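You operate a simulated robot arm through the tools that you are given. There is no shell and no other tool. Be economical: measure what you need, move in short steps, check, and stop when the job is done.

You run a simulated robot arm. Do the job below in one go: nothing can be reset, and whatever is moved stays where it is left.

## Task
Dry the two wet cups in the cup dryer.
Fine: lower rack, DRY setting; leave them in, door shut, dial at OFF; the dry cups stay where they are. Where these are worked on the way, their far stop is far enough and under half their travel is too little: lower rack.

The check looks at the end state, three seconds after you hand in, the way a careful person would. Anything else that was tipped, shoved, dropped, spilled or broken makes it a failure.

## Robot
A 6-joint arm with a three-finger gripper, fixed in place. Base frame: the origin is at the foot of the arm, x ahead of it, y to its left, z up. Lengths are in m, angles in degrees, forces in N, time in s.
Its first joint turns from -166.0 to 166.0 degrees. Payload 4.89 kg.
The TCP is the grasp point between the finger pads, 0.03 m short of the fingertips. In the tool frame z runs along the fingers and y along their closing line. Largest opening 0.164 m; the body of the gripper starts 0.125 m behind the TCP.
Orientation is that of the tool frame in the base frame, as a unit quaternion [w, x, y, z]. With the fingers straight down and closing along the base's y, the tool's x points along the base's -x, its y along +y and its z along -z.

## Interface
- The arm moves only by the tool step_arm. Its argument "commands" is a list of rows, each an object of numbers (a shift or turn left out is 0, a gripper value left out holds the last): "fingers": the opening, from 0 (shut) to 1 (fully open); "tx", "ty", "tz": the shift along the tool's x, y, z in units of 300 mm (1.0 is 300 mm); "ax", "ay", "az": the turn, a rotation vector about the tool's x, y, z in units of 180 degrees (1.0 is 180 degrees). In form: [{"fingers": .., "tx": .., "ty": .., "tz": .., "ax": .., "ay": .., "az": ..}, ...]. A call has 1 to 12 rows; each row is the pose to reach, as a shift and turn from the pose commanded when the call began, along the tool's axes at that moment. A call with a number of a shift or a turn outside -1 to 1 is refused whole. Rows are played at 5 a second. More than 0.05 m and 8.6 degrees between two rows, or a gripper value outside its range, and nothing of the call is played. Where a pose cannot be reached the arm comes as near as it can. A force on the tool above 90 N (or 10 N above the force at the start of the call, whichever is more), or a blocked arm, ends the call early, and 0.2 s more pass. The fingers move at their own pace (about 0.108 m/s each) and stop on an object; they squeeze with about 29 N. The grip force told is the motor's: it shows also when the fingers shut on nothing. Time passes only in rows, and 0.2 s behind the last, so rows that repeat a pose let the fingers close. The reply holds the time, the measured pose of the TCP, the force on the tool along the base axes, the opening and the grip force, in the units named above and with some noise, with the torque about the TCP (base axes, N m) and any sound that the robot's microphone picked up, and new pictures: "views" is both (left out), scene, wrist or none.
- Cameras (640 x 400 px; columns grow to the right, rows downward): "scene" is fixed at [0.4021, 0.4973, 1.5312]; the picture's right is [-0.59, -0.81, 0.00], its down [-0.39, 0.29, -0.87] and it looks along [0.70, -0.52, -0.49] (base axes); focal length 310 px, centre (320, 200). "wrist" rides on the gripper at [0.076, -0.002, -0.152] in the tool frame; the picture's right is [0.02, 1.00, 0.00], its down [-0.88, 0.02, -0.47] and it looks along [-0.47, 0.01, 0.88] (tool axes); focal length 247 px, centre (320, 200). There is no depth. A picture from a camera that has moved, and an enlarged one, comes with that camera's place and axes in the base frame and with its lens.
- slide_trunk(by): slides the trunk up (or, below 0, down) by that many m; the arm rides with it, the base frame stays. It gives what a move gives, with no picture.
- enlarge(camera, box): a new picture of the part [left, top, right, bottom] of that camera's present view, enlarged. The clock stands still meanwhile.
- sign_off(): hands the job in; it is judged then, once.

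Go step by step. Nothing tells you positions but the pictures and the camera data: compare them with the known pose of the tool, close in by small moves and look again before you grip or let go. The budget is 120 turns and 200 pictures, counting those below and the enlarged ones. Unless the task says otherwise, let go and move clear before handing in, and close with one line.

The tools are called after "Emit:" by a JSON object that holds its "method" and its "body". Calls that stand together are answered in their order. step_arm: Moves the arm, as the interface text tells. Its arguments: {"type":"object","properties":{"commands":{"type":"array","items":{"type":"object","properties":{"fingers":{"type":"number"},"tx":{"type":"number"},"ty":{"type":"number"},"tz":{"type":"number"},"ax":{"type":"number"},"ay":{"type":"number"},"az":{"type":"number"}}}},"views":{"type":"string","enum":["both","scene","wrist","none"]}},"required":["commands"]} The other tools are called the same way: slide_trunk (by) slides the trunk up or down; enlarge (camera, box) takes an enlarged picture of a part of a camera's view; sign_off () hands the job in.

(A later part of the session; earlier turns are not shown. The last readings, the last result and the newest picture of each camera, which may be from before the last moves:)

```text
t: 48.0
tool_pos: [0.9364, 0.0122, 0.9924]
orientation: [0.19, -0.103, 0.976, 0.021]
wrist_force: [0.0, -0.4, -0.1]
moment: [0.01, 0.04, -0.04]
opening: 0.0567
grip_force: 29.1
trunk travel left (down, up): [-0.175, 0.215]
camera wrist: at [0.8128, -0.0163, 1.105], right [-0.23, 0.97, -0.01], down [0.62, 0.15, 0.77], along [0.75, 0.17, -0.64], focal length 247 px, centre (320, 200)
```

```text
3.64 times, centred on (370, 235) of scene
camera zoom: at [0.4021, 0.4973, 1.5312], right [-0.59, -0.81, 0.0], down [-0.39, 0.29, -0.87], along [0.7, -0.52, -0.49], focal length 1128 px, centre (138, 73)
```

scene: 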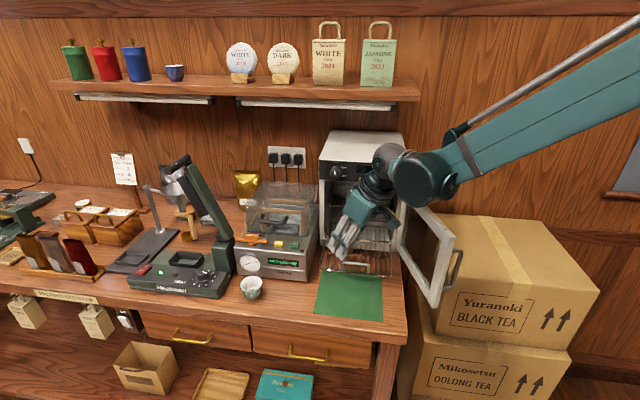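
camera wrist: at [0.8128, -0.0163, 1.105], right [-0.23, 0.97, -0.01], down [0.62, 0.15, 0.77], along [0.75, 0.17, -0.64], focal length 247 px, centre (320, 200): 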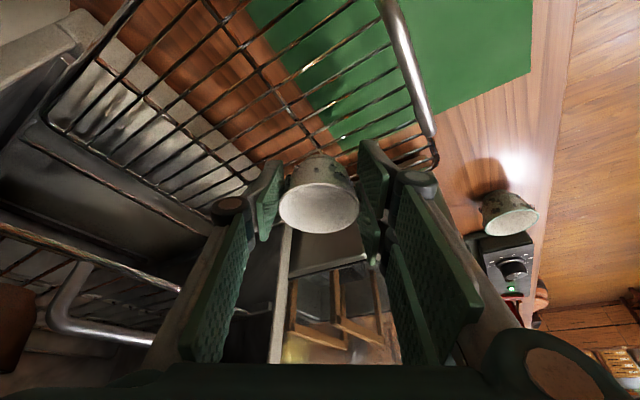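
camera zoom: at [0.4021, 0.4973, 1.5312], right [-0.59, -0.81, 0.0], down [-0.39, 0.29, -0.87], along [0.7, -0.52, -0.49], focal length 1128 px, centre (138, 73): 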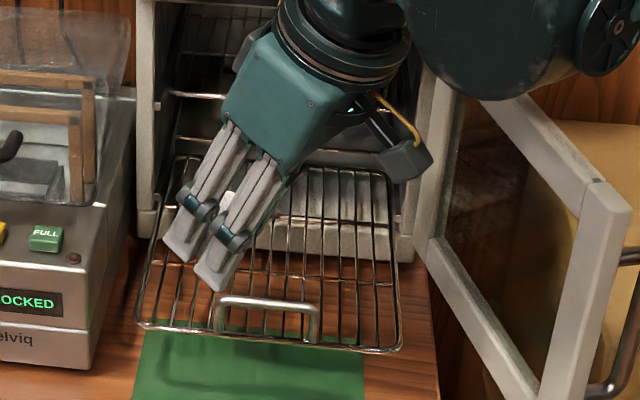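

No contact yet. I'll lower a further 8 mm in small increments.

Emit:
{"method": "step_arm", "body": {"commands": [{"tx": 0.003, "tz": 0.007}, {"tx": 0.005, "tz": 0.0135}], "views": "none"}}

Emit:
{"method": "step_arm", "body": {"commands": [{"tx": 0.003, "tz": 0.007}, {"tx": 0.005, "tz": 0.0135}], "views": "wrist"}}

```text
t: 48.6
tool_pos: [0.9377, 0.0152, 0.9903]
orientation: [0.192, -0.103, 0.976, 0.021]
wrist_force: [2.4, -0.4, 22.3]
moment: [0.12, -0.4, 0.09]
opening: 0.0565
grip_force: 29.2
trunk travel left (down, up): [-0.175, 0.215]
```

```text
t: 49.2
tool_pos: [0.9379, 0.0152, 0.9882]
orientation: [0.192, -0.104, 0.976, 0.022]
wrist_force: [10.4, 12.3, 68.8]
moment: [2.21, 0.79, -0.44]
opening: 0.0562
grip_force: 29.1
trunk travel left (down, up): [-0.175, 0.215]
camera wrist: at [0.8118, -0.015, 1.0996], right [-0.23, 0.97, -0.01], down [0.62, 0.15, 0.77], along [0.75, 0.17, -0.64], focal length 247 px, centre (320, 200)
```

wrist: 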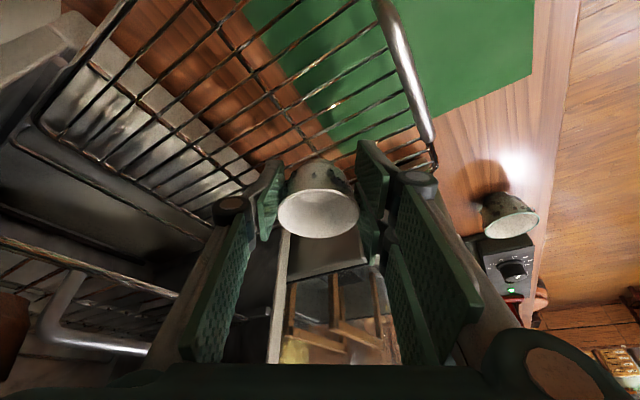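

Contact is made and slightly overpressed. I'll ease up 3–4 mm, then open gently.

Emit:
{"method": "step_arm", "body": {"commands": [{"tx": -0.005, "tz": -0.012}, {"tx": -0.005, "tz": -0.012}], "views": "none"}}

```text
t: 49.9
tool_pos: [0.9363, 0.0149, 0.9877]
orientation: [0.191, -0.104, 0.976, 0.021]
wrist_force: [7.2, 8.3, 30.6]
moment: [1.16, 0.43, -0.5]
opening: 0.0557
grip_force: 28.8
trunk travel left (down, up): [-0.175, 0.215]
```

Emit:
{"method": "step_arm", "body": {"commands": [{"tx": -0.004, "tz": -0.009}, {"tx": -0.004, "tz": -0.009}], "views": "none"}}

```text
t: 50.5
tool_pos: [0.9367, 0.0152, 0.9891]
orientation: [0.191, -0.103, 0.976, 0.021]
wrist_force: [-0.3, 0.4, -0.7]
moment: [0.02, 0.01, -0.01]
opening: 0.0555
grip_force: 28.4
trunk travel left (down, up): [-0.175, 0.215]
```

Force is zero, so the cup is just at the wires. Opening slowly.

Emit:
{"method": "step_arm", "body": {"commands": [{"fingers": 0.36}, {"fingers": 0.39}, {"fingers": 0.42}, {"fingers": 0.46}], "views": "both"}}

Emit:
{"method": "enlarge", "body": {"camera": "wrist", "box": [160, 60, 480, 300]}}

```text
t: 51.5
tool_pos: [0.9377, 0.0139, 0.991]
orientation: [0.191, -0.103, 0.976, 0.021]
wrist_force: [1.2, -0.4, 0.9]
moment: [0.01, 0.0, 0.01]
opening: 0.0755
grip_force: 0.0
trunk travel left (down, up): [-0.175, 0.215]
camera wrist: at [0.8132, -0.016, 1.1033], right [-0.23, 0.97, -0.01], down [0.62, 0.15, 0.77], along [0.75, 0.17, -0.64], focal length 247 px, centre (320, 200)
```

scene: 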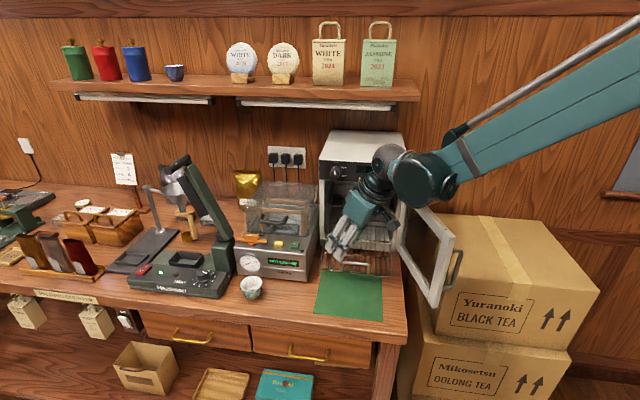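
wrist: 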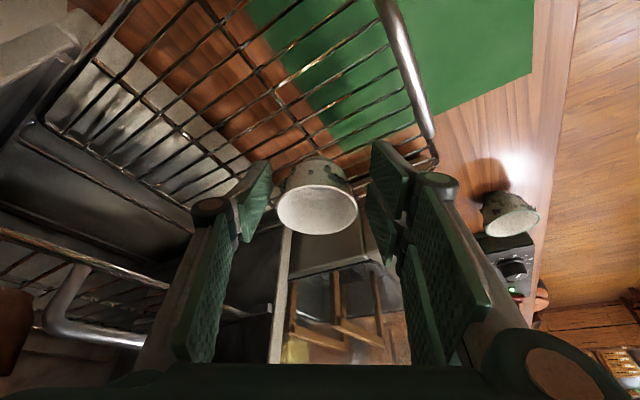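

```text
1.67 times, centred on (320, 180) of wrist
camera zoom: at [0.8132, -0.016, 1.1033], right [-0.23, 0.97, -0.01], down [0.62, 0.15, 0.77], along [0.75, 0.17, -0.64], focal length 412 px, centre (320, 233)
```

zoom: 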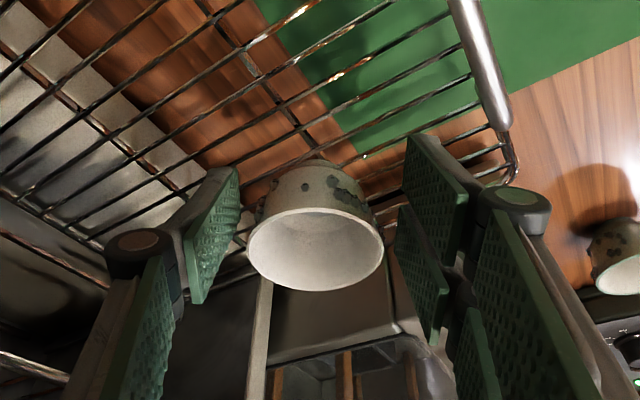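

The white cup stands upright on the rack. I'll lift clear and move over to the green cup.

Emit:
{"method": "step_arm", "body": {"commands": [{"tx": -0.05, "tz": -0.124}, {"tx": -0.1, "tz": -0.247}, {"tx": -0.01, "ty": 0.021, "tz": -0.284}, {"tx": 0.081, "ty": 0.042, "tz": -0.32}, {"tx": 0.054, "ty": 0.178, "tz": -0.309}, {"tx": 0.027, "ty": 0.313, "tz": -0.297}, {"tx": 0.0, "ty": 0.449, "tz": -0.286}, {"tx": -0.028, "ty": 0.585, "tz": -0.274}, {"tx": -0.055, "ty": 0.72, "tz": -0.263}, {"tx": -0.082, "ty": 0.856, "tz": -0.251}], "views": "both"}}

Emit:
{"method": "enlarge", "body": {"camera": "scene", "box": [305, 180, 435, 290]}}

```text
t: 53.6
tool_pos: [0.8773, 0.2636, 1.0706]
orientation: [0.191, -0.103, 0.976, 0.02]
wrist_force: [-0.7, -1.4, -0.2]
moment: [0.21, -0.04, 0.11]
opening: 0.0755
grip_force: 0.2
trunk travel left (down, up): [-0.175, 0.215]
camera wrist: at [0.7526, 0.2327, 1.183], right [-0.23, 0.97, -0.01], down [0.62, 0.15, 0.77], along [0.75, 0.17, -0.64], focal length 247 px, centre (320, 200)
```

scene: 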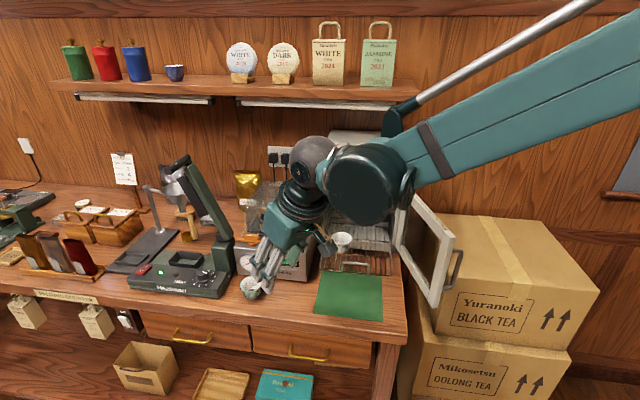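
wrist: 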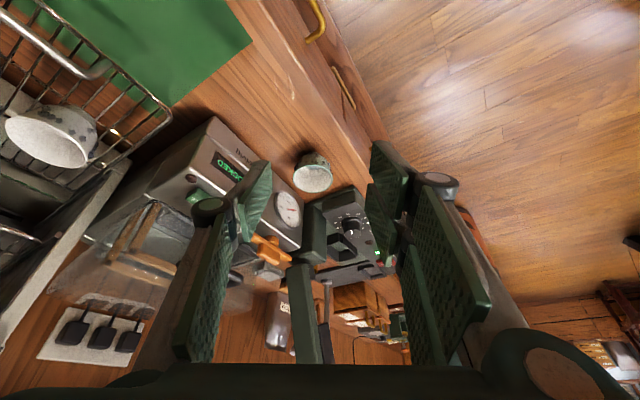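

```text
3.64 times, centred on (370, 235) of scene
camera zoom: at [0.4021, 0.4973, 1.5312], right [-0.59, -0.81, 0.0], down [-0.39, 0.29, -0.87], along [0.7, -0.52, -0.49], focal length 1128 px, centre (138, 73)
```

zoom: 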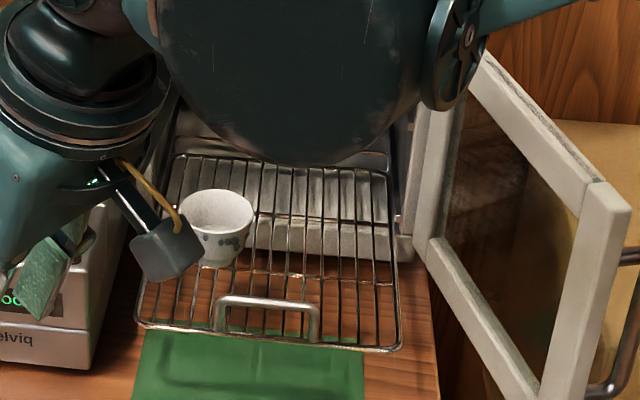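

The white cup is standing well on the rack. I'll approach the green cup at about (1.005, 0.277), stopping above it to check.

Emit:
{"method": "step_arm", "body": {"commands": [{"fingers": 0.45, "tx": -0.081, "ty": -0.016, "tz": 0.117}, {"tx": -0.163, "ty": -0.032, "tz": 0.233}, {"tx": -0.244, "ty": -0.048, "tz": 0.35}], "views": "both"}}

Emit:
{"method": "enlarge", "body": {"camera": "wrist", "box": [200, 60, 440, 260]}}

Emit:
{"method": "enlarge", "body": {"camera": "scene", "box": [205, 210, 335, 320]}}

```text
t: 54.5
tool_pos: [0.9843, 0.2711, 1.0004]
orientation: [0.19, -0.104, 0.976, 0.021]
wrist_force: [-1.0, 0.9, 1.2]
moment: [0.04, -0.16, 0.01]
opening: 0.0736
grip_force: 0.1
trunk travel left (down, up): [-0.175, 0.215]
camera wrist: at [0.86, 0.2417, 1.1128], right [-0.23, 0.97, -0.01], down [0.62, 0.15, 0.77], along [0.75, 0.17, -0.64], focal length 247 px, centre (320, 200)
```

scene: 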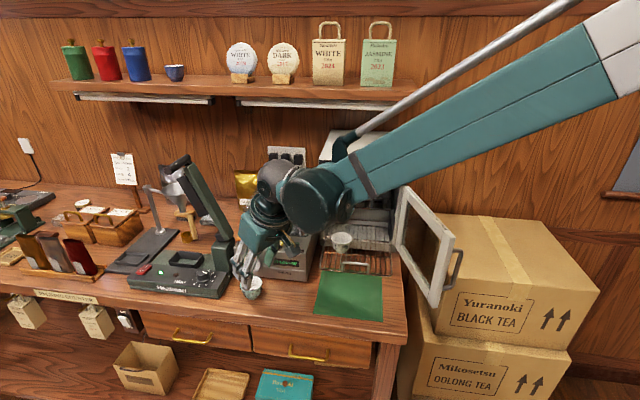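
wrist: 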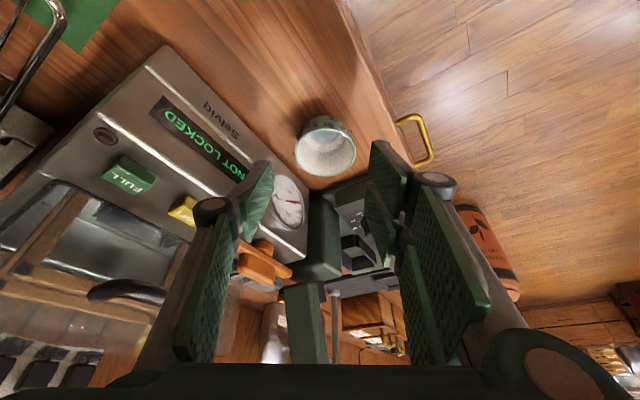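

```text
2.00 times, centred on (320, 160) of wrist
camera zoom: at [0.86, 0.2417, 1.1128], right [-0.23, 0.97, -0.01], down [0.62, 0.15, 0.77], along [0.75, 0.17, -0.64], focal length 494 px, centre (320, 280)
```

zoom: 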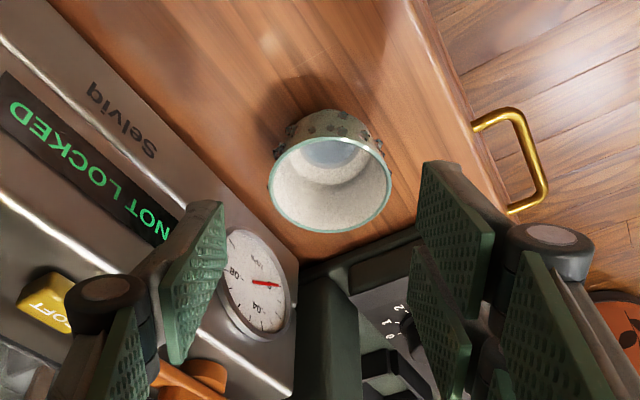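

```text
3.64 times, centred on (270, 265) of scene
camera zoom: at [0.4021, 0.4973, 1.5312], right [-0.59, -0.81, 0.0], down [-0.39, 0.29, -0.87], along [0.7, -0.52, -0.49], focal length 1128 px, centre (502, -36)
```

zoom: 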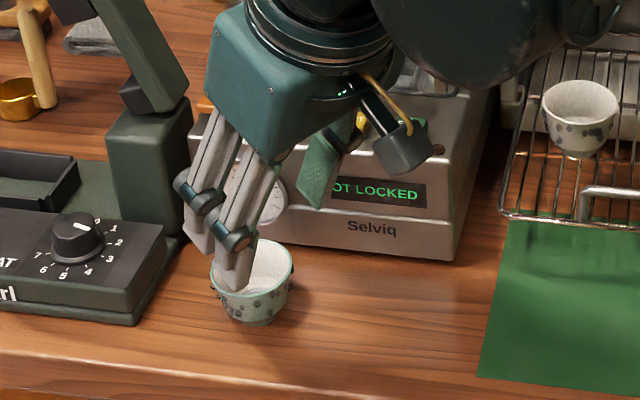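

Green cup confirmed at (1.009, 0.280). I'll make the final descent with a small lateral correction.

Emit:
{"method": "step_arm", "body": {"commands": [{"tx": 0.019, "ty": 0.006, "tz": 0.088}, {"tx": 0.037, "ty": 0.01, "tz": 0.177}, {"tx": 0.056, "ty": 0.01, "tz": 0.265}], "views": "both"}}

Emit:
{"method": "enlarge", "body": {"camera": "wrist", "box": [200, 60, 440, 260]}}

```text
t: 55.2
tool_pos: [0.9976, 0.2785, 0.9216]
orientation: [0.191, -0.103, 0.976, 0.021]
wrist_force: [-1.3, 0.0, 1.3]
moment: [0.05, -0.1, -0.01]
opening: 0.0737
grip_force: 0.1
trunk travel left (down, up): [-0.175, 0.215]
camera wrist: at [0.8739, 0.2484, 1.0336], right [-0.23, 0.97, -0.01], down [0.62, 0.15, 0.77], along [0.75, 0.17, -0.64], focal length 247 px, centre (320, 200)
```

scene: 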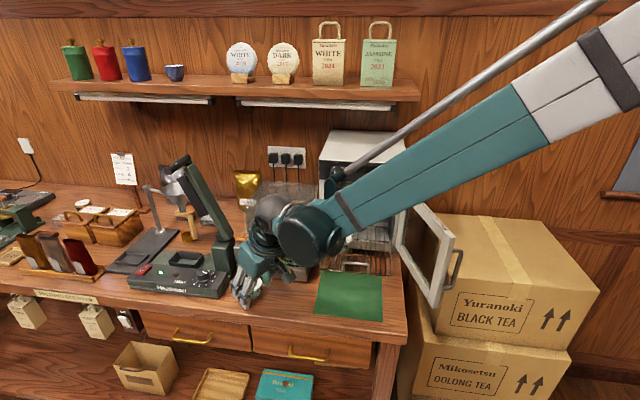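
wrist: 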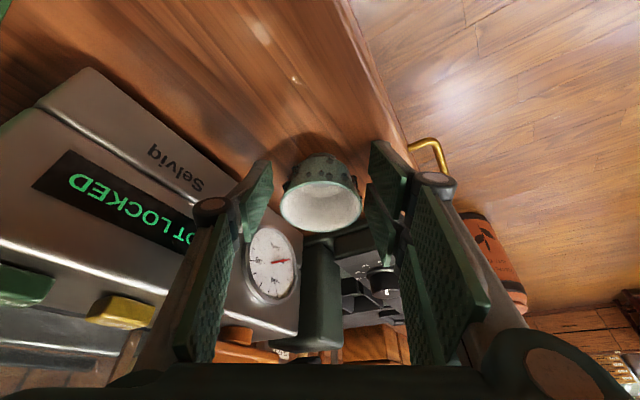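

```text
2.00 times, centred on (320, 160) of wrist
camera zoom: at [0.8739, 0.2484, 1.0336], right [-0.23, 0.97, -0.01], down [0.62, 0.15, 0.77], along [0.75, 0.17, -0.64], focal length 494 px, centre (320, 280)
```

zoom: 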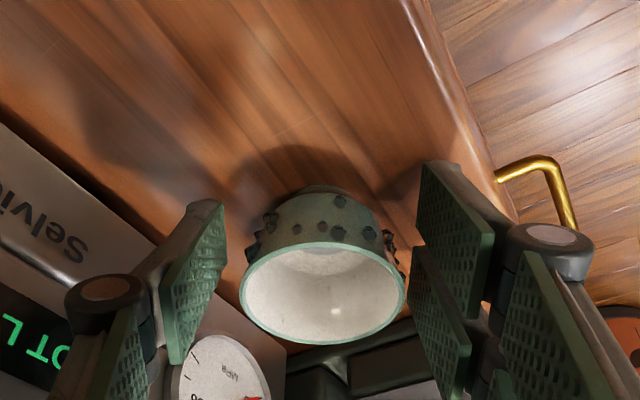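

No contact, and the position relative to the cup matches the first grasp. I'll close and lift a little.

Emit:
{"method": "step_arm", "body": {"commands": [{"fingers": 0.38}, {"fingers": 0.32}, {"fingers": 0.28}, {"fingers": 0.28}, {"tx": -0.012, "tz": -0.031}, {"tx": -0.031, "tz": -0.077}, {"tx": -0.062, "tz": -0.155}], "views": "both"}}

```text
t: 56.9
tool_pos: [0.9993, 0.2775, 0.9705]
orientation: [0.19, -0.104, 0.976, 0.021]
wrist_force: [1.8, 0.6, -2.1]
moment: [-0.02, 0.05, 0.0]
opening: 0.0559
grip_force: 29.3
trunk travel left (down, up): [-0.175, 0.215]
camera wrist: at [0.8747, 0.2481, 1.0827], right [-0.23, 0.97, -0.01], down [0.62, 0.15, 0.77], along [0.75, 0.17, -0.64], focal length 247 px, centre (320, 200)
```

scene: 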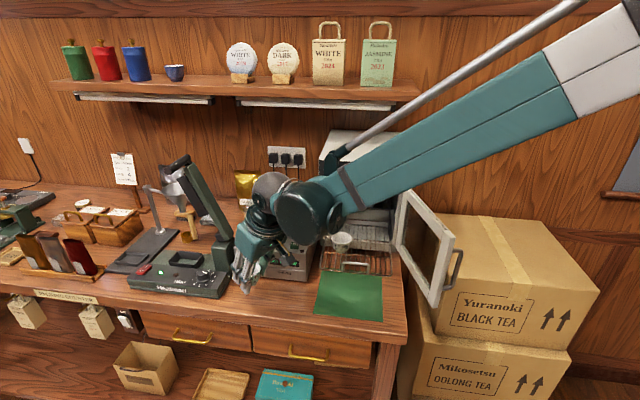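
wrist: 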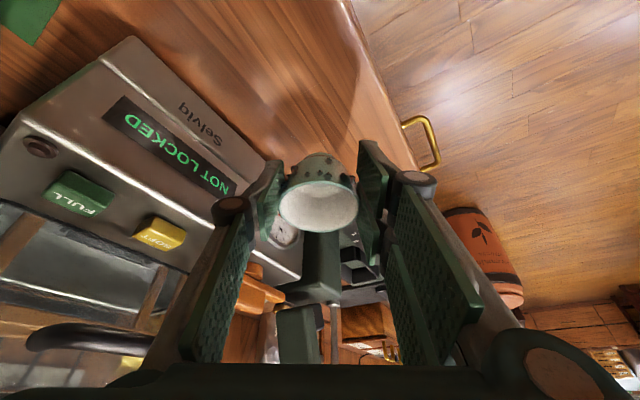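

The green cup is lifted cleanly. I'll carry it around to the rack's right half, turning the gripper another 16° so it keeps clear of the open door.

Emit:
{"method": "step_arm", "body": {"commands": [{"tx": -0.061, "tz": -0.151}, {"tx": -0.122, "tz": -0.303}, {"tx": 0.022, "ty": 0.011, "tz": -0.364}, {"tx": 0.166, "ty": 0.022, "tz": -0.424}, {"tx": 0.311, "ty": 0.033, "tz": -0.485}, {"tx": 0.356, "ty": -0.101, "tz": -0.504, "ax": -0.0048, "az": -0.0118}, {"tx": 0.401, "ty": -0.235, "tz": -0.522, "ax": -0.0095, "az": -0.0235}, {"tx": 0.446, "ty": -0.369, "tz": -0.541, "ax": -0.0143, "az": -0.0353}, {"tx": 0.49, "ty": -0.504, "tz": -0.56, "ax": -0.019, "az": -0.0471}, {"tx": 0.535, "ty": -0.638, "tz": -0.579, "ax": -0.0238, "az": -0.0589}, {"tx": 0.58, "ty": -0.772, "tz": -0.597, "ax": -0.0285, "az": -0.0706}, {"tx": 0.625, "ty": -0.906, "tz": -0.616, "ax": -0.0333, "az": -0.0824}], "views": "both"}}

```text
t: 59.5
tool_pos: [0.8181, -0.038, 1.0715]
orientation: [0.186, -0.24, 0.952, 0.047]
wrist_force: [-0.6, 1.5, -0.7]
moment: [-0.25, 0.05, -0.08]
opening: 0.056
grip_force: 28.8
trunk travel left (down, up): [-0.175, 0.215]
camera wrist: at [0.7066, -0.1015, 1.183], right [-0.49, 0.87, -0.01], down [0.55, 0.32, 0.77], along [0.67, 0.37, -0.64], focal length 247 px, centre (320, 200)
```

scene: 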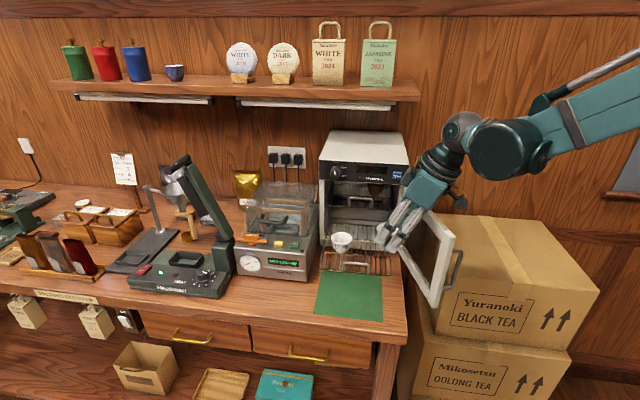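
wrist: 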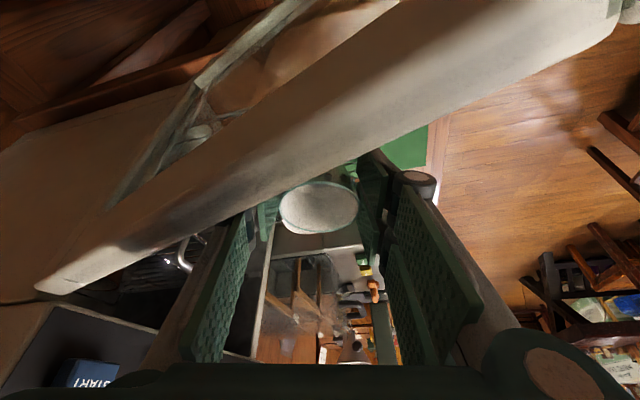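

With this tilt the wrist camera would come down on the open door. I'll set the green cup upright on the free counter mat instead, then regrip it with a vertical tool. First I'll move over the mat.

Emit:
{"method": "step_arm", "body": {"commands": [{"tx": -0.048, "ty": 0.122, "tz": 0.02, "ax": 0.0146, "az": 0.036}, {"tx": -0.095, "ty": 0.244, "tz": 0.039, "ax": 0.0292, "az": 0.0721}, {"tx": -0.143, "ty": 0.365, "tz": 0.059, "ax": 0.0437, "az": 0.1081}, {"tx": -0.19, "ty": 0.487, "tz": 0.078, "ax": 0.0583, "az": 0.1442}], "views": "both"}}

```text
t: 60.5
tool_pos: [0.8031, 0.1177, 1.0714]
orientation: [0.191, 0.0, 0.982, 0.002]
wrist_force: [-0.3, 0.1, -0.2]
moment: [0.22, 0.0, 0.04]
opening: 0.0559
grip_force: 29.0
trunk travel left (down, up): [-0.175, 0.215]
camera wrist: at [0.6759, 0.1141, 1.1827], right [-0.02, 1.0, -0.01], down [0.64, 0.02, 0.77], along [0.77, 0.01, -0.64], focal length 247 px, centre (320, 200)
```

scene: 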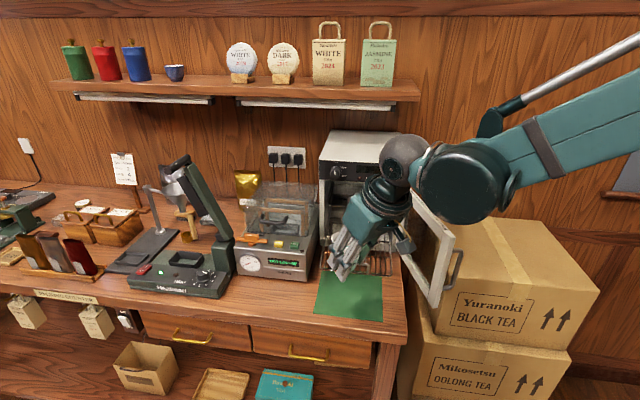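
wrist: 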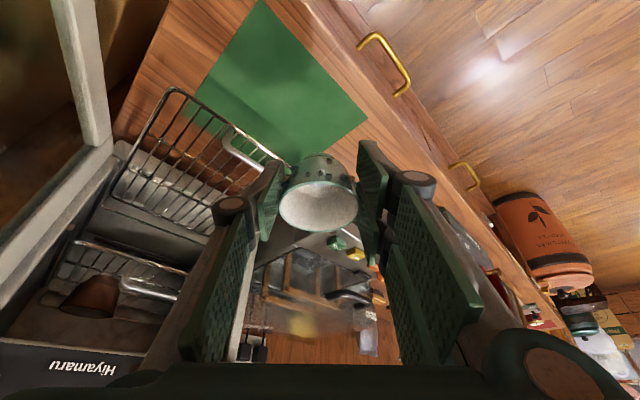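

Clear below. I'll lower the green cup toward the mat and stop about 4 mm above it.

Emit:
{"method": "step_arm", "body": {"commands": [{"tx": 0.05, "tz": 0.122}, {"tx": 0.1, "tz": 0.245}, {"tx": 0.145, "tz": 0.357}, {"tx": 0.177, "tz": 0.434}, {"tx": 0.182, "tz": 0.448}], "views": "wrist"}}

```text
t: 61.6
tool_pos: [0.8043, 0.12, 0.9267]
orientation: [0.192, -0.001, 0.981, 0.001]
wrist_force: [-0.2, 1.3, -0.6]
moment: [0.01, 0.04, 0.04]
opening: 0.0555
grip_force: 29.3
trunk travel left (down, up): [-0.175, 0.215]
camera wrist: at [0.6766, 0.1163, 1.0384], right [-0.02, 1.0, -0.01], down [0.64, 0.02, 0.77], along [0.77, 0.01, -0.64], focal length 247 px, centre (320, 200)
```

wrist: 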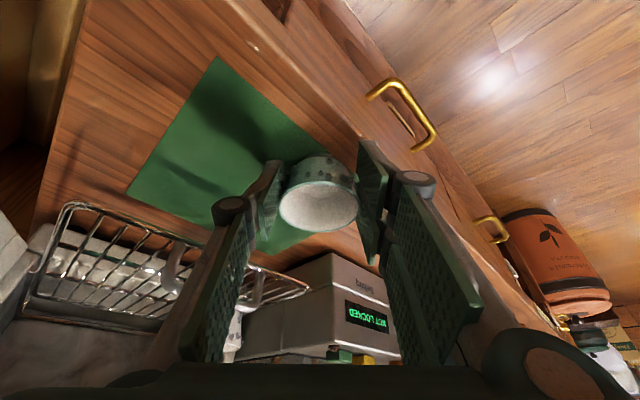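

Down in 2–3 mm steps, watching force after each.

Emit:
{"method": "step_arm", "body": {"commands": [{"tx": 0.0035, "tz": 0.0085}, {"tx": 0.0035, "tz": 0.0085}], "views": "none"}}

```text
t: 62.2
tool_pos: [0.8031, 0.1186, 0.9228]
orientation: [0.191, -0.001, 0.982, 0.001]
wrist_force: [-0.4, 0.2, -0.4]
moment: [0.03, 0.0, 0.03]
opening: 0.0556
grip_force: 29.9
trunk travel left (down, up): [-0.175, 0.215]
```

Emit:
{"method": "step_arm", "body": {"commands": [{"tx": 0.0035, "tz": 0.0085}, {"tx": 0.0035, "tz": 0.0085}], "views": "none"}}

```text
t: 62.9
tool_pos: [0.8028, 0.1198, 0.9205]
orientation: [0.192, -0.001, 0.981, 0.002]
wrist_force: [1.8, 1.6, 12.6]
moment: [-0.03, -0.24, 0.01]
opening: 0.0556
grip_force: 28.9
trunk travel left (down, up): [-0.175, 0.215]
```

Touchdown with a light 12 N contact. I'll open slowly, then rise straight up.

Emit:
{"method": "step_arm", "body": {"commands": [{"fingers": 0.36}, {"fingers": 0.39}, {"fingers": 0.42}, {"fingers": 0.46}, {"fingers": 0.46}, {"tx": -0.05, "tz": -0.122}, {"tx": -0.1, "tz": -0.245}, {"tx": -0.15, "tz": -0.368}, {"tx": -0.2, "tz": -0.49}], "views": "both"}}

Emit:
{"method": "enlarge", "body": {"camera": "scene", "box": [285, 210, 415, 320]}}

```text
t: 64.8
tool_pos: [0.8051, 0.1207, 1.0784]
orientation: [0.192, -0.001, 0.981, 0.001]
wrist_force: [0.8, -0.5, -0.5]
moment: [-0.04, 0.11, -0.02]
opening: 0.0755
grip_force: 0.0
trunk travel left (down, up): [-0.175, 0.215]
camera wrist: at [0.6778, 0.1163, 1.1918], right [-0.02, 1.0, -0.01], down [0.64, 0.02, 0.77], along [0.77, 0.01, -0.64], focal length 247 px, centre (320, 200)
```

scene: 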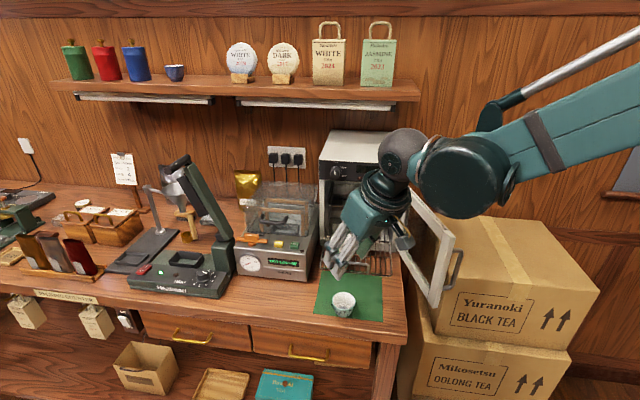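
wrist: 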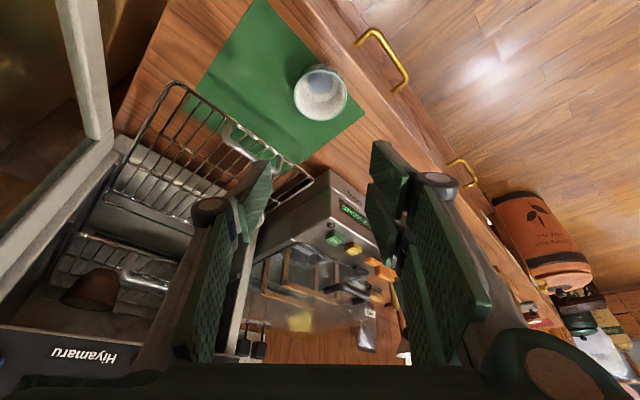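

```text
3.64 times, centred on (350, 265) of scene
camera zoom: at [0.4021, 0.4973, 1.5312], right [-0.59, -0.81, 0.0], down [-0.39, 0.29, -0.87], along [0.7, -0.52, -0.49], focal length 1128 px, centre (211, -36)
```

zoom: 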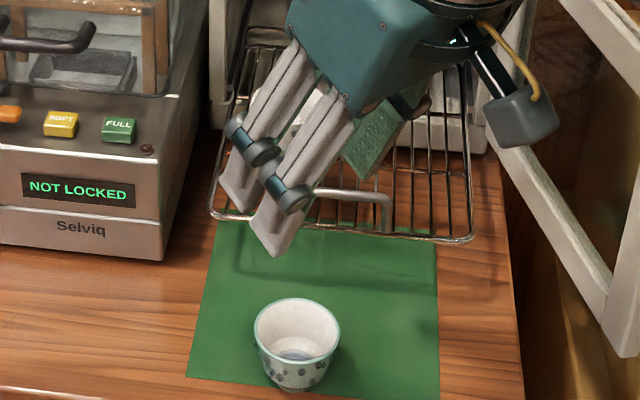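

The green cup stands on the mat at about (0.813, 0.117). I'll straighten the tool to vertical above it for the regrip.

Emit:
{"method": "step_arm", "body": {"commands": [{"tx": 0.004, "ty": -0.003, "tz": 0.034, "ay": 0.041}, {"tx": 0.009, "ty": -0.007, "tz": 0.068, "ay": 0.082}, {"tx": 0.013, "ty": -0.01, "tz": 0.103, "ay": 0.123}], "views": "wrist"}}

Emit:
{"method": "enlarge", "body": {"camera": "wrist", "box": [200, 60, 440, 260]}}

```text
t: 65.7
tool_pos: [0.8115, 0.1173, 1.0487]
orientation: [-0.001, -0.001, 1.0, 0.001]
wrist_force: [-0.9, -0.1, 0.5]
moment: [-0.02, -0.2, -0.04]
opening: 0.0756
grip_force: 0.0
trunk travel left (down, up): [-0.175, 0.215]
camera wrist: at [0.7362, 0.1131, 1.2018], right [-0.02, 1.0, 0.0], down [0.88, 0.02, 0.47], along [0.47, 0.01, -0.88], focal length 247 px, centre (320, 200)
```

wrist: 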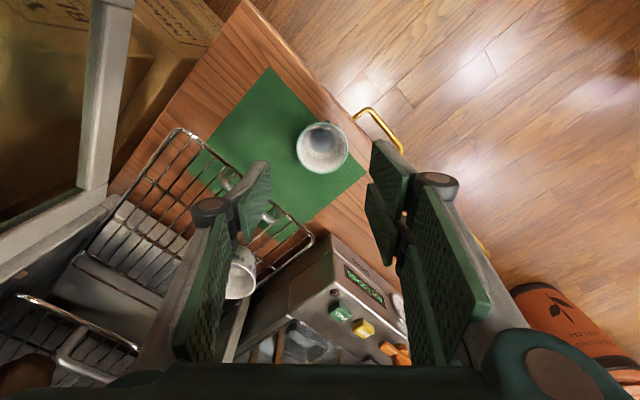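

```text
2.00 times, centred on (320, 160) of wrist
camera zoom: at [0.7362, 0.1131, 1.2018], right [-0.02, 1.0, 0.0], down [0.88, 0.02, 0.47], along [0.47, 0.01, -0.88], focal length 494 px, centre (320, 280)
```

zoom: 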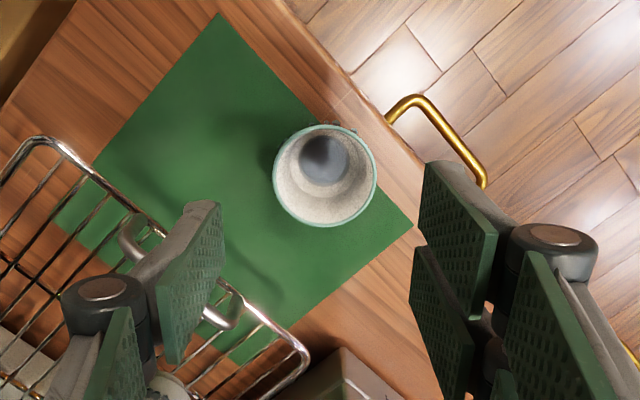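

Centred above the green cup. Descending vertically.

Emit:
{"method": "step_arm", "body": {"commands": [{"tx": -0.003, "tz": 0.12}, {"tx": -0.006, "tz": 0.24}, {"tx": -0.01, "tz": 0.35}, {"tx": -0.01, "tz": 0.425}], "views": "wrist"}}

Emit:
{"method": "enlarge", "body": {"camera": "wrist", "box": [200, 60, 440, 260]}}

```text
t: 66.7
tool_pos: [0.815, 0.118, 0.9211]
orientation: [0.0, -0.002, 1.0, 0.001]
wrist_force: [-1.4, -0.2, 0.1]
moment: [0.0, -0.05, 0.0]
opening: 0.0753
grip_force: 0.1
trunk travel left (down, up): [-0.175, 0.215]
camera wrist: at [0.7394, 0.1136, 1.0731], right [-0.02, 1.0, 0.0], down [0.88, 0.02, 0.47], along [0.47, 0.01, -0.88], focal length 247 px, centre (320, 200)
```

wrist: 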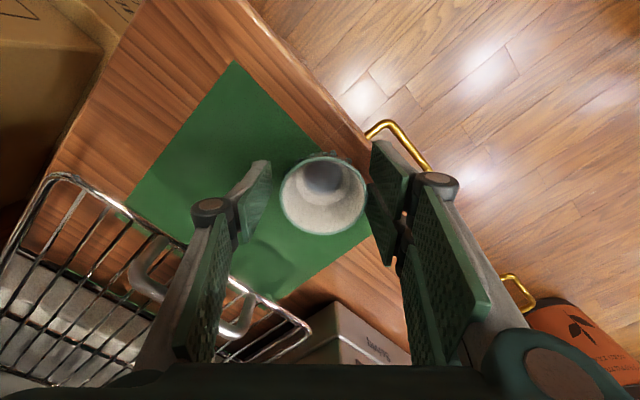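

```text
2.00 times, centred on (320, 160) of wrist
camera zoom: at [0.7394, 0.1136, 1.0731], right [-0.02, 1.0, 0.0], down [0.88, 0.02, 0.47], along [0.47, 0.01, -0.88], focal length 494 px, centre (320, 280)
```

zoom: 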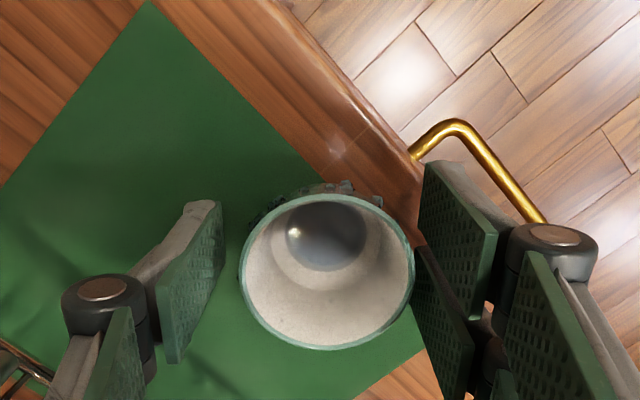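

I'll nudge 3 mm toward the cup, close, and lift.

Emit:
{"method": "step_arm", "body": {"commands": [{"ty": 0.01}, {"ty": 0.01, "fingers": 0.38}, {"ty": 0.01, "fingers": 0.32}, {"ty": 0.01, "fingers": 0.28}, {"ty": 0.01, "fingers": 0.28}, {"ty": 0.01, "tz": -0.03}, {"ty": 0.01, "tz": -0.1}, {"ty": 0.01, "tz": -0.23}, {"ty": 0.01, "tz": -0.37}, {"ty": 0.01, "tz": -0.48}], "views": "both"}}

```text
t: 68.8
tool_pos: [0.8147, 0.12, 1.0651]
orientation: [-0.001, -0.002, 1.0, 0.001]
wrist_force: [1.1, 0.2, -0.5]
moment: [0.01, 0.1, -0.03]
opening: 0.0553
grip_force: 28.9
trunk travel left (down, up): [-0.175, 0.215]
camera wrist: at [0.7396, 0.1162, 1.2176], right [-0.02, 1.0, 0.0], down [0.88, 0.02, 0.47], along [0.47, 0.01, -0.88], focal length 247 px, centre (320, 200)
```

scene: 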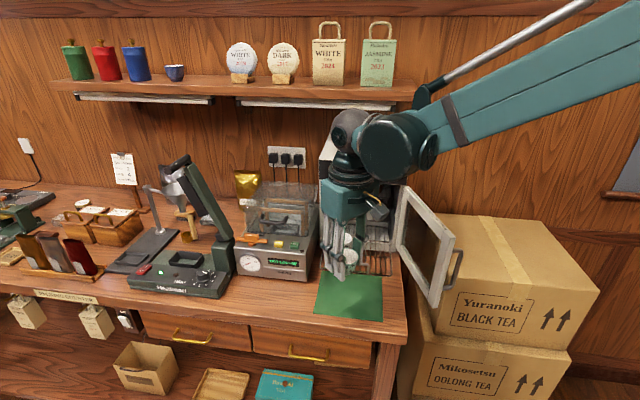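
wrist: 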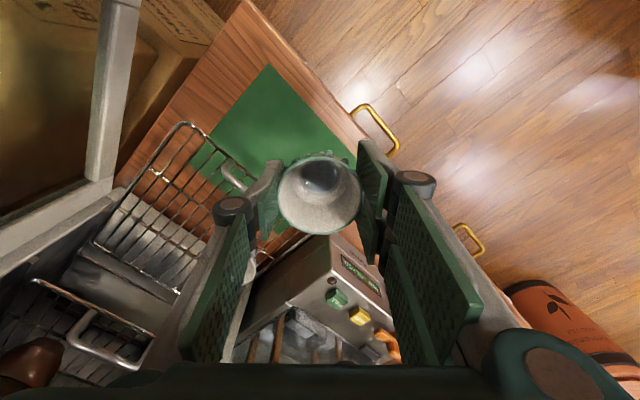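

Green cup held vertically. I'll move it over the rack's right half (p 0.652, q 0.602) with a small 8° turn.

Emit:
{"method": "step_arm", "body": {"commands": [{"tx": -0.06, "ty": -0.13, "az": -0.011}, {"tx": -0.119, "ty": -0.26, "az": -0.022}, {"tx": -0.179, "ty": -0.39, "az": -0.033}, {"tx": -0.238, "ty": -0.52, "az": -0.0444}], "views": "both"}}

Emit:
{"method": "enlarge", "body": {"camera": "scene", "box": [305, 180, 435, 290]}}

```text
t: 69.8
tool_pos: [0.8866, -0.0352, 1.0658]
orientation: [0.0, -0.072, 0.997, 0.001]
wrist_force: [-0.9, 1.1, 0.4]
moment: [-0.19, -0.11, -0.02]
opening: 0.0551
grip_force: 28.6
trunk travel left (down, up): [-0.175, 0.215]
camera wrist: at [0.8119, -0.0499, 1.218], right [-0.16, 0.99, 0.0], down [0.87, 0.14, 0.47], along [0.47, 0.08, -0.88], focal length 247 px, centre (320, 200)
```

scene: 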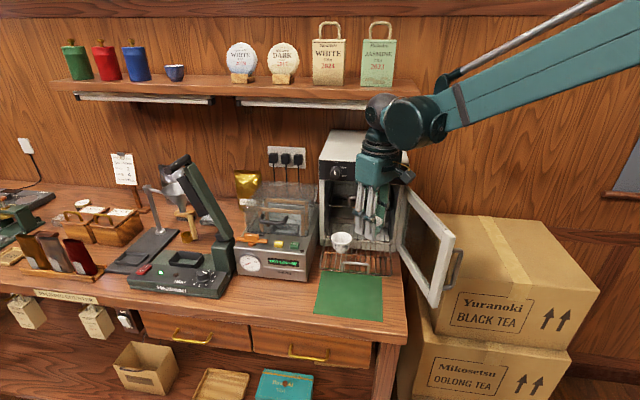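
wrist: 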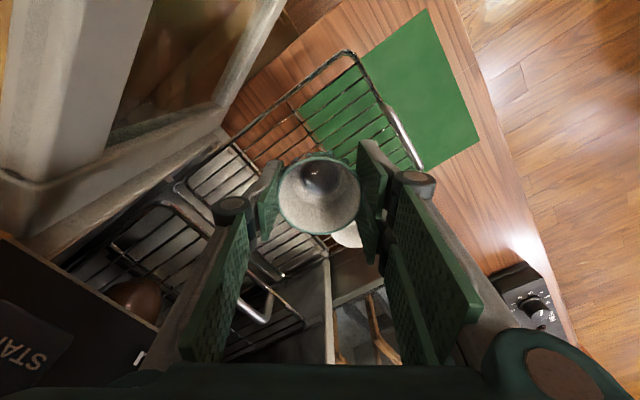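

```text
3.64 times, centred on (370, 235) of scene
camera zoom: at [0.4021, 0.4973, 1.5312], right [-0.59, -0.81, 0.0], down [-0.39, 0.29, -0.87], along [0.7, -0.52, -0.49], focal length 1128 px, centre (138, 73)
```

zoom: 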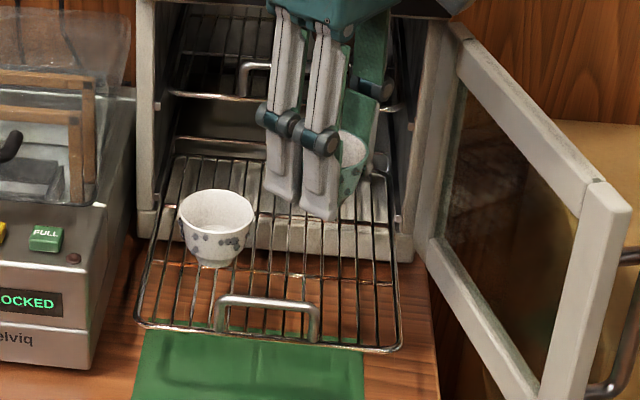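

The spacing to the white cup is good. I'll lower to just above the wires.

Emit:
{"method": "step_arm", "body": {"commands": [{"tz": 0.08}, {"tz": 0.16}, {"tz": 0.21}, {"tz": 0.23}], "views": "both"}}

Emit:
{"method": "enlarge", "body": {"camera": "scene", "box": [305, 180, 435, 290]}}

```text
t: 70.8
tool_pos: [0.8876, -0.0357, 0.9942]
orientation: [-0.001, -0.07, 0.998, 0.001]
wrist_force: [-1.1, -0.1, 0.4]
moment: [-0.04, 0.02, 0.01]
opening: 0.0552
grip_force: 29.1
trunk travel left (down, up): [-0.175, 0.215]
camera wrist: at [0.8125, -0.0503, 1.1479], right [-0.16, 0.99, 0.0], down [0.87, 0.14, 0.47], along [0.47, 0.08, -0.88], focal length 247 px, centre (320, 200)
```

scene: 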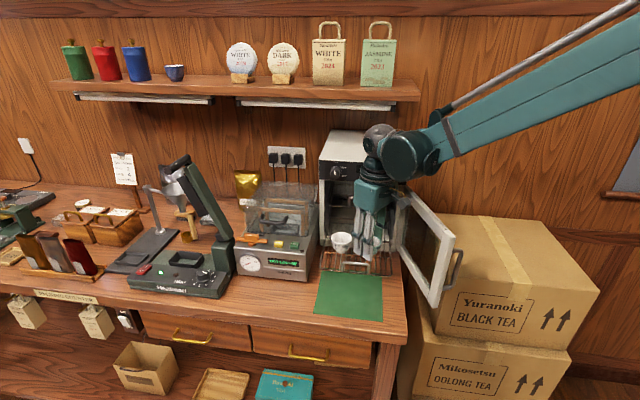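
wrist: 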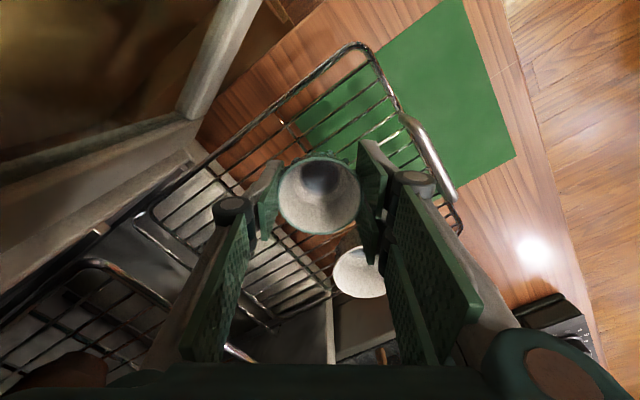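

```text
3.64 times, centred on (370, 235) of scene
camera zoom: at [0.4021, 0.4973, 1.5312], right [-0.59, -0.81, 0.0], down [-0.39, 0.29, -0.87], along [0.7, -0.52, -0.49], focal length 1128 px, centre (138, 73)
```

zoom: 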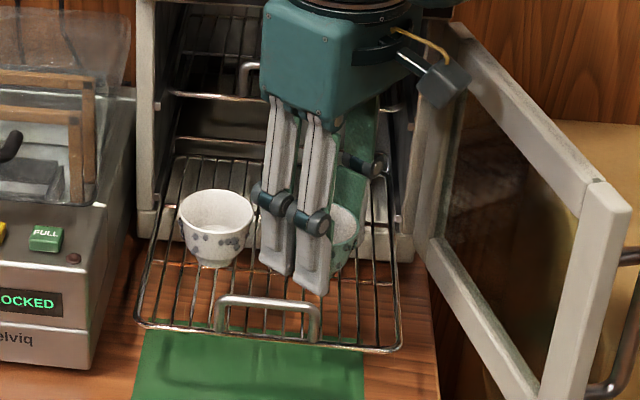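

Lowering in small steps to touchdown.

Emit:
{"method": "step_arm", "body": {"commands": [{"tz": 0.008}, {"tz": 0.008}], "views": "none"}}

```text
t: 71.5
tool_pos: [0.8878, -0.0361, 0.994]
orientation: [-0.001, -0.071, 0.997, 0.0]
wrist_force: [-0.6, 0.3, -0.9]
moment: [0.0, -0.02, 0.03]
opening: 0.0549
grip_force: 28.9
trunk travel left (down, up): [-0.175, 0.215]
```

Emit:
{"method": "step_arm", "body": {"commands": [{"tz": 0.008}, {"tz": 0.008}], "views": "none"}}

```text
t: 72.0
tool_pos: [0.8882, -0.0361, 0.9906]
orientation: [-0.001, -0.071, 0.997, 0.001]
wrist_force: [1.2, 0.2, 0.0]
moment: [0.0, 0.0, 0.01]
opening: 0.0549
grip_force: 28.9
trunk travel left (down, up): [-0.175, 0.215]
```

Emit:
{"method": "step_arm", "body": {"commands": [{"tz": 0.007}, {"tz": 0.007}], "views": "none"}}

```text
t: 72.7
tool_pos: [0.8862, -0.0354, 0.9906]
orientation: [0.0, -0.071, 0.997, 0.001]
wrist_force: [0.7, 1.4, 20.7]
moment: [0.02, -0.07, 0.19]
opening: 0.0549
grip_force: 29.2
trunk travel left (down, up): [-0.175, 0.215]
```

Contact, at 20 N. I'll open a little, then rise straight up.

Emit:
{"method": "step_arm", "body": {"commands": [{"fingers": 0.35}, {"fingers": 0.37}, {"fingers": 0.4}, {"fingers": 0.41}, {"fingers": 0.41, "tz": -0.05}, {"tz": -0.15}, {"tz": -0.28}, {"tz": -0.4}, {"tz": -0.5}], "views": "both"}}

Emit:
{"method": "enlarge", "body": {"camera": "scene", "box": [305, 180, 435, 290]}}

```text
t: 74.7
tool_pos: [0.8864, -0.0375, 1.1397]
orientation: [0.0, -0.072, 0.997, 0.001]
wrist_force: [0.9, -0.6, -0.1]
moment: [0.02, 0.06, 0.0]
opening: 0.0672
grip_force: 0.1
trunk travel left (down, up): [-0.175, 0.215]
camera wrist: at [0.812, -0.0515, 1.2913], right [-0.16, 0.99, 0.0], down [0.87, 0.14, 0.47], along [0.47, 0.08, -0.88], focal length 247 px, centre (320, 200)
```

scene: 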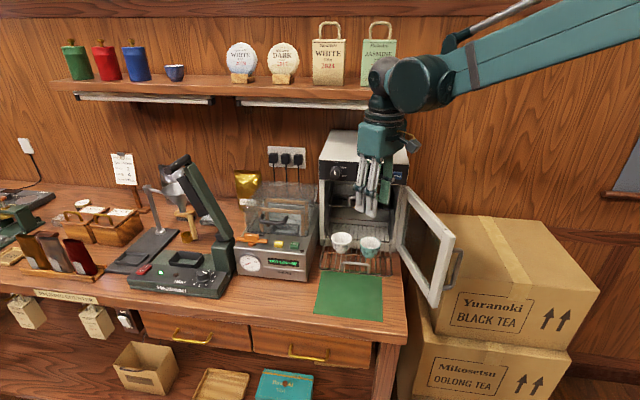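
wrist: 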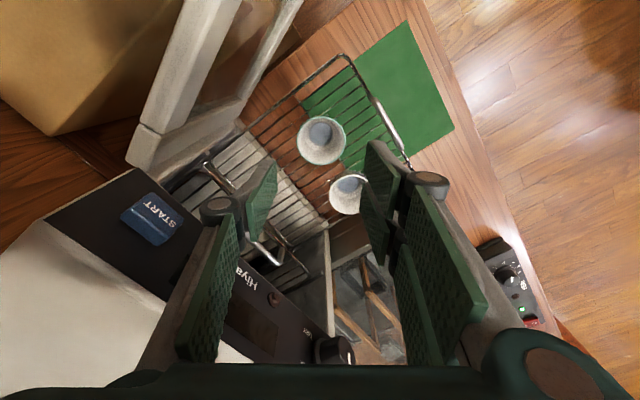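

```text
3.64 times, centred on (370, 235) of scene
camera zoom: at [0.4021, 0.4973, 1.5312], right [-0.59, -0.81, 0.0], down [-0.39, 0.29, -0.87], along [0.7, -0.52, -0.49], focal length 1128 px, centre (138, 73)
```

zoom: 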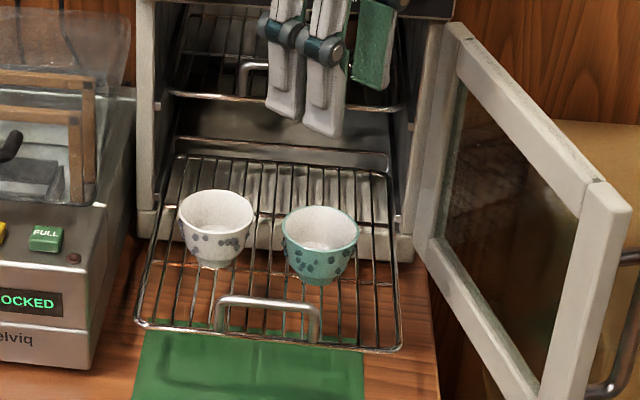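

Both cups stand well on the rack. Now I'll back out and turn the gripper to the camera-up orientation for pushing the rack in.

Emit:
{"method": "step_arm", "body": {"commands": [{"tx": 0.05, "ty": 0.094, "az": -0.046, "fingers": 0}, {"tx": 0.1, "ty": 0.188, "az": -0.092}, {"tx": 0.15, "ty": 0.282, "az": -0.138}, {"tx": 0.2, "ty": 0.377, "az": -0.184}, {"tx": 0.25, "ty": 0.471, "az": -0.23}, {"tx": 0.3, "ty": 0.565, "az": -0.276}, {"tx": 0.35, "ty": 0.66, "az": -0.322}, {"tx": 0.402, "ty": 0.754, "az": -0.368}], "views": "none"}}

Emit:
{"method": "step_arm", "body": {"commands": [{"az": -0.046}, {"az": -0.092}, {"az": -0.138}, {"az": -0.184}, {"az": -0.23}, {"az": -0.276}, {"az": -0.322}, {"az": -0.337}], "views": "none"}}

```text
t: 76.5
tool_pos: [0.7357, 0.1709, 1.1396]
orientation: [0.0, -0.606, 0.796, 0.002]
wrist_force: [0.5, -0.3, 0.3]
moment: [0.12, 0.11, -0.02]
opening: 0.0002
grip_force: 29.4
trunk travel left (down, up): [-0.175, 0.215]
```

```text
t: 78.2
tool_pos: [0.7353, 0.1712, 1.1401]
orientation: [-0.001, 0.924, -0.382, -0.001]
wrist_force: [-0.3, -1.4, 0.1]
moment: [0.01, 0.01, -0.02]
opening: 0.0
grip_force: 29.0
trunk travel left (down, up): [-0.175, 0.215]
```

Now I'll pitch the tool to 20° below level and come down in front of the rack handle.

Emit:
{"method": "step_arm", "body": {"commands": [{"tx": 0.03, "tz": 0.057, "ay": 0.0432}, {"tx": 0.06, "tz": 0.115, "ay": 0.0864}, {"tx": 0.09, "tz": 0.172, "ay": 0.1297}, {"tx": 0.12, "tz": 0.23, "ay": 0.1729}, {"tx": 0.15, "tz": 0.287, "ay": 0.2161}, {"tx": 0.18, "tz": 0.344, "ay": 0.2593}, {"tx": 0.21, "tz": 0.4, "ay": 0.3026}, {"tx": 0.24, "tz": 0.46, "ay": 0.3458}, {"tx": 0.27, "tz": 0.515, "ay": 0.389}], "views": "both"}}

Emit:
{"method": "enlarge", "body": {"camera": "wrist", "box": [200, 60, 440, 260]}}

```text
t: 80.2
tool_pos: [0.7924, 0.1127, 0.9848]
orientation: [0.218, 0.757, -0.313, 0.53]
wrist_force: [-0.6, -0.9, 0.4]
moment: [0.16, 0.03, 0.22]
opening: 0.0001
grip_force: 29.0
trunk travel left (down, up): [-0.175, 0.215]
camera wrist: at [0.711, 0.1947, 1.1095], right [-0.7, -0.71, 0.02], down [-0.54, 0.51, -0.67], along [0.46, -0.48, -0.75], focal length 247 px, centre (320, 200)
```

scene: 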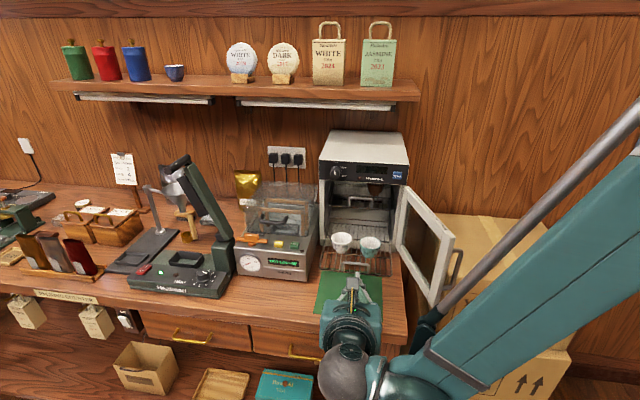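
wrist: 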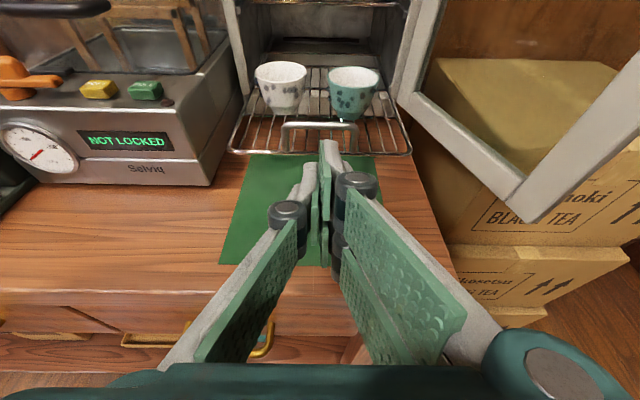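

```text
2.00 times, centred on (320, 160) of wrist
camera zoom: at [0.711, 0.1947, 1.1095], right [-0.7, -0.71, 0.02], down [-0.54, 0.51, -0.67], along [0.46, -0.48, -0.75], focal length 494 px, centre (320, 280)
```

zoom: 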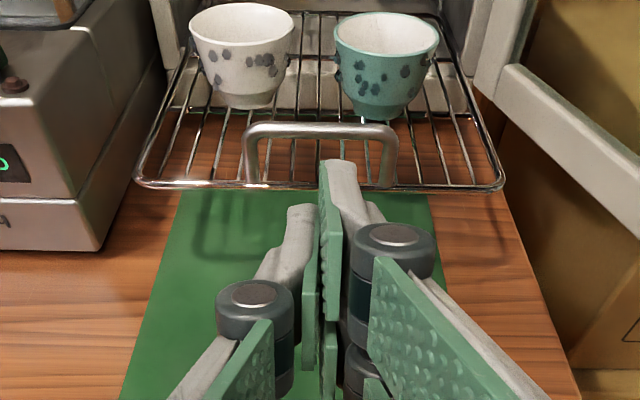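

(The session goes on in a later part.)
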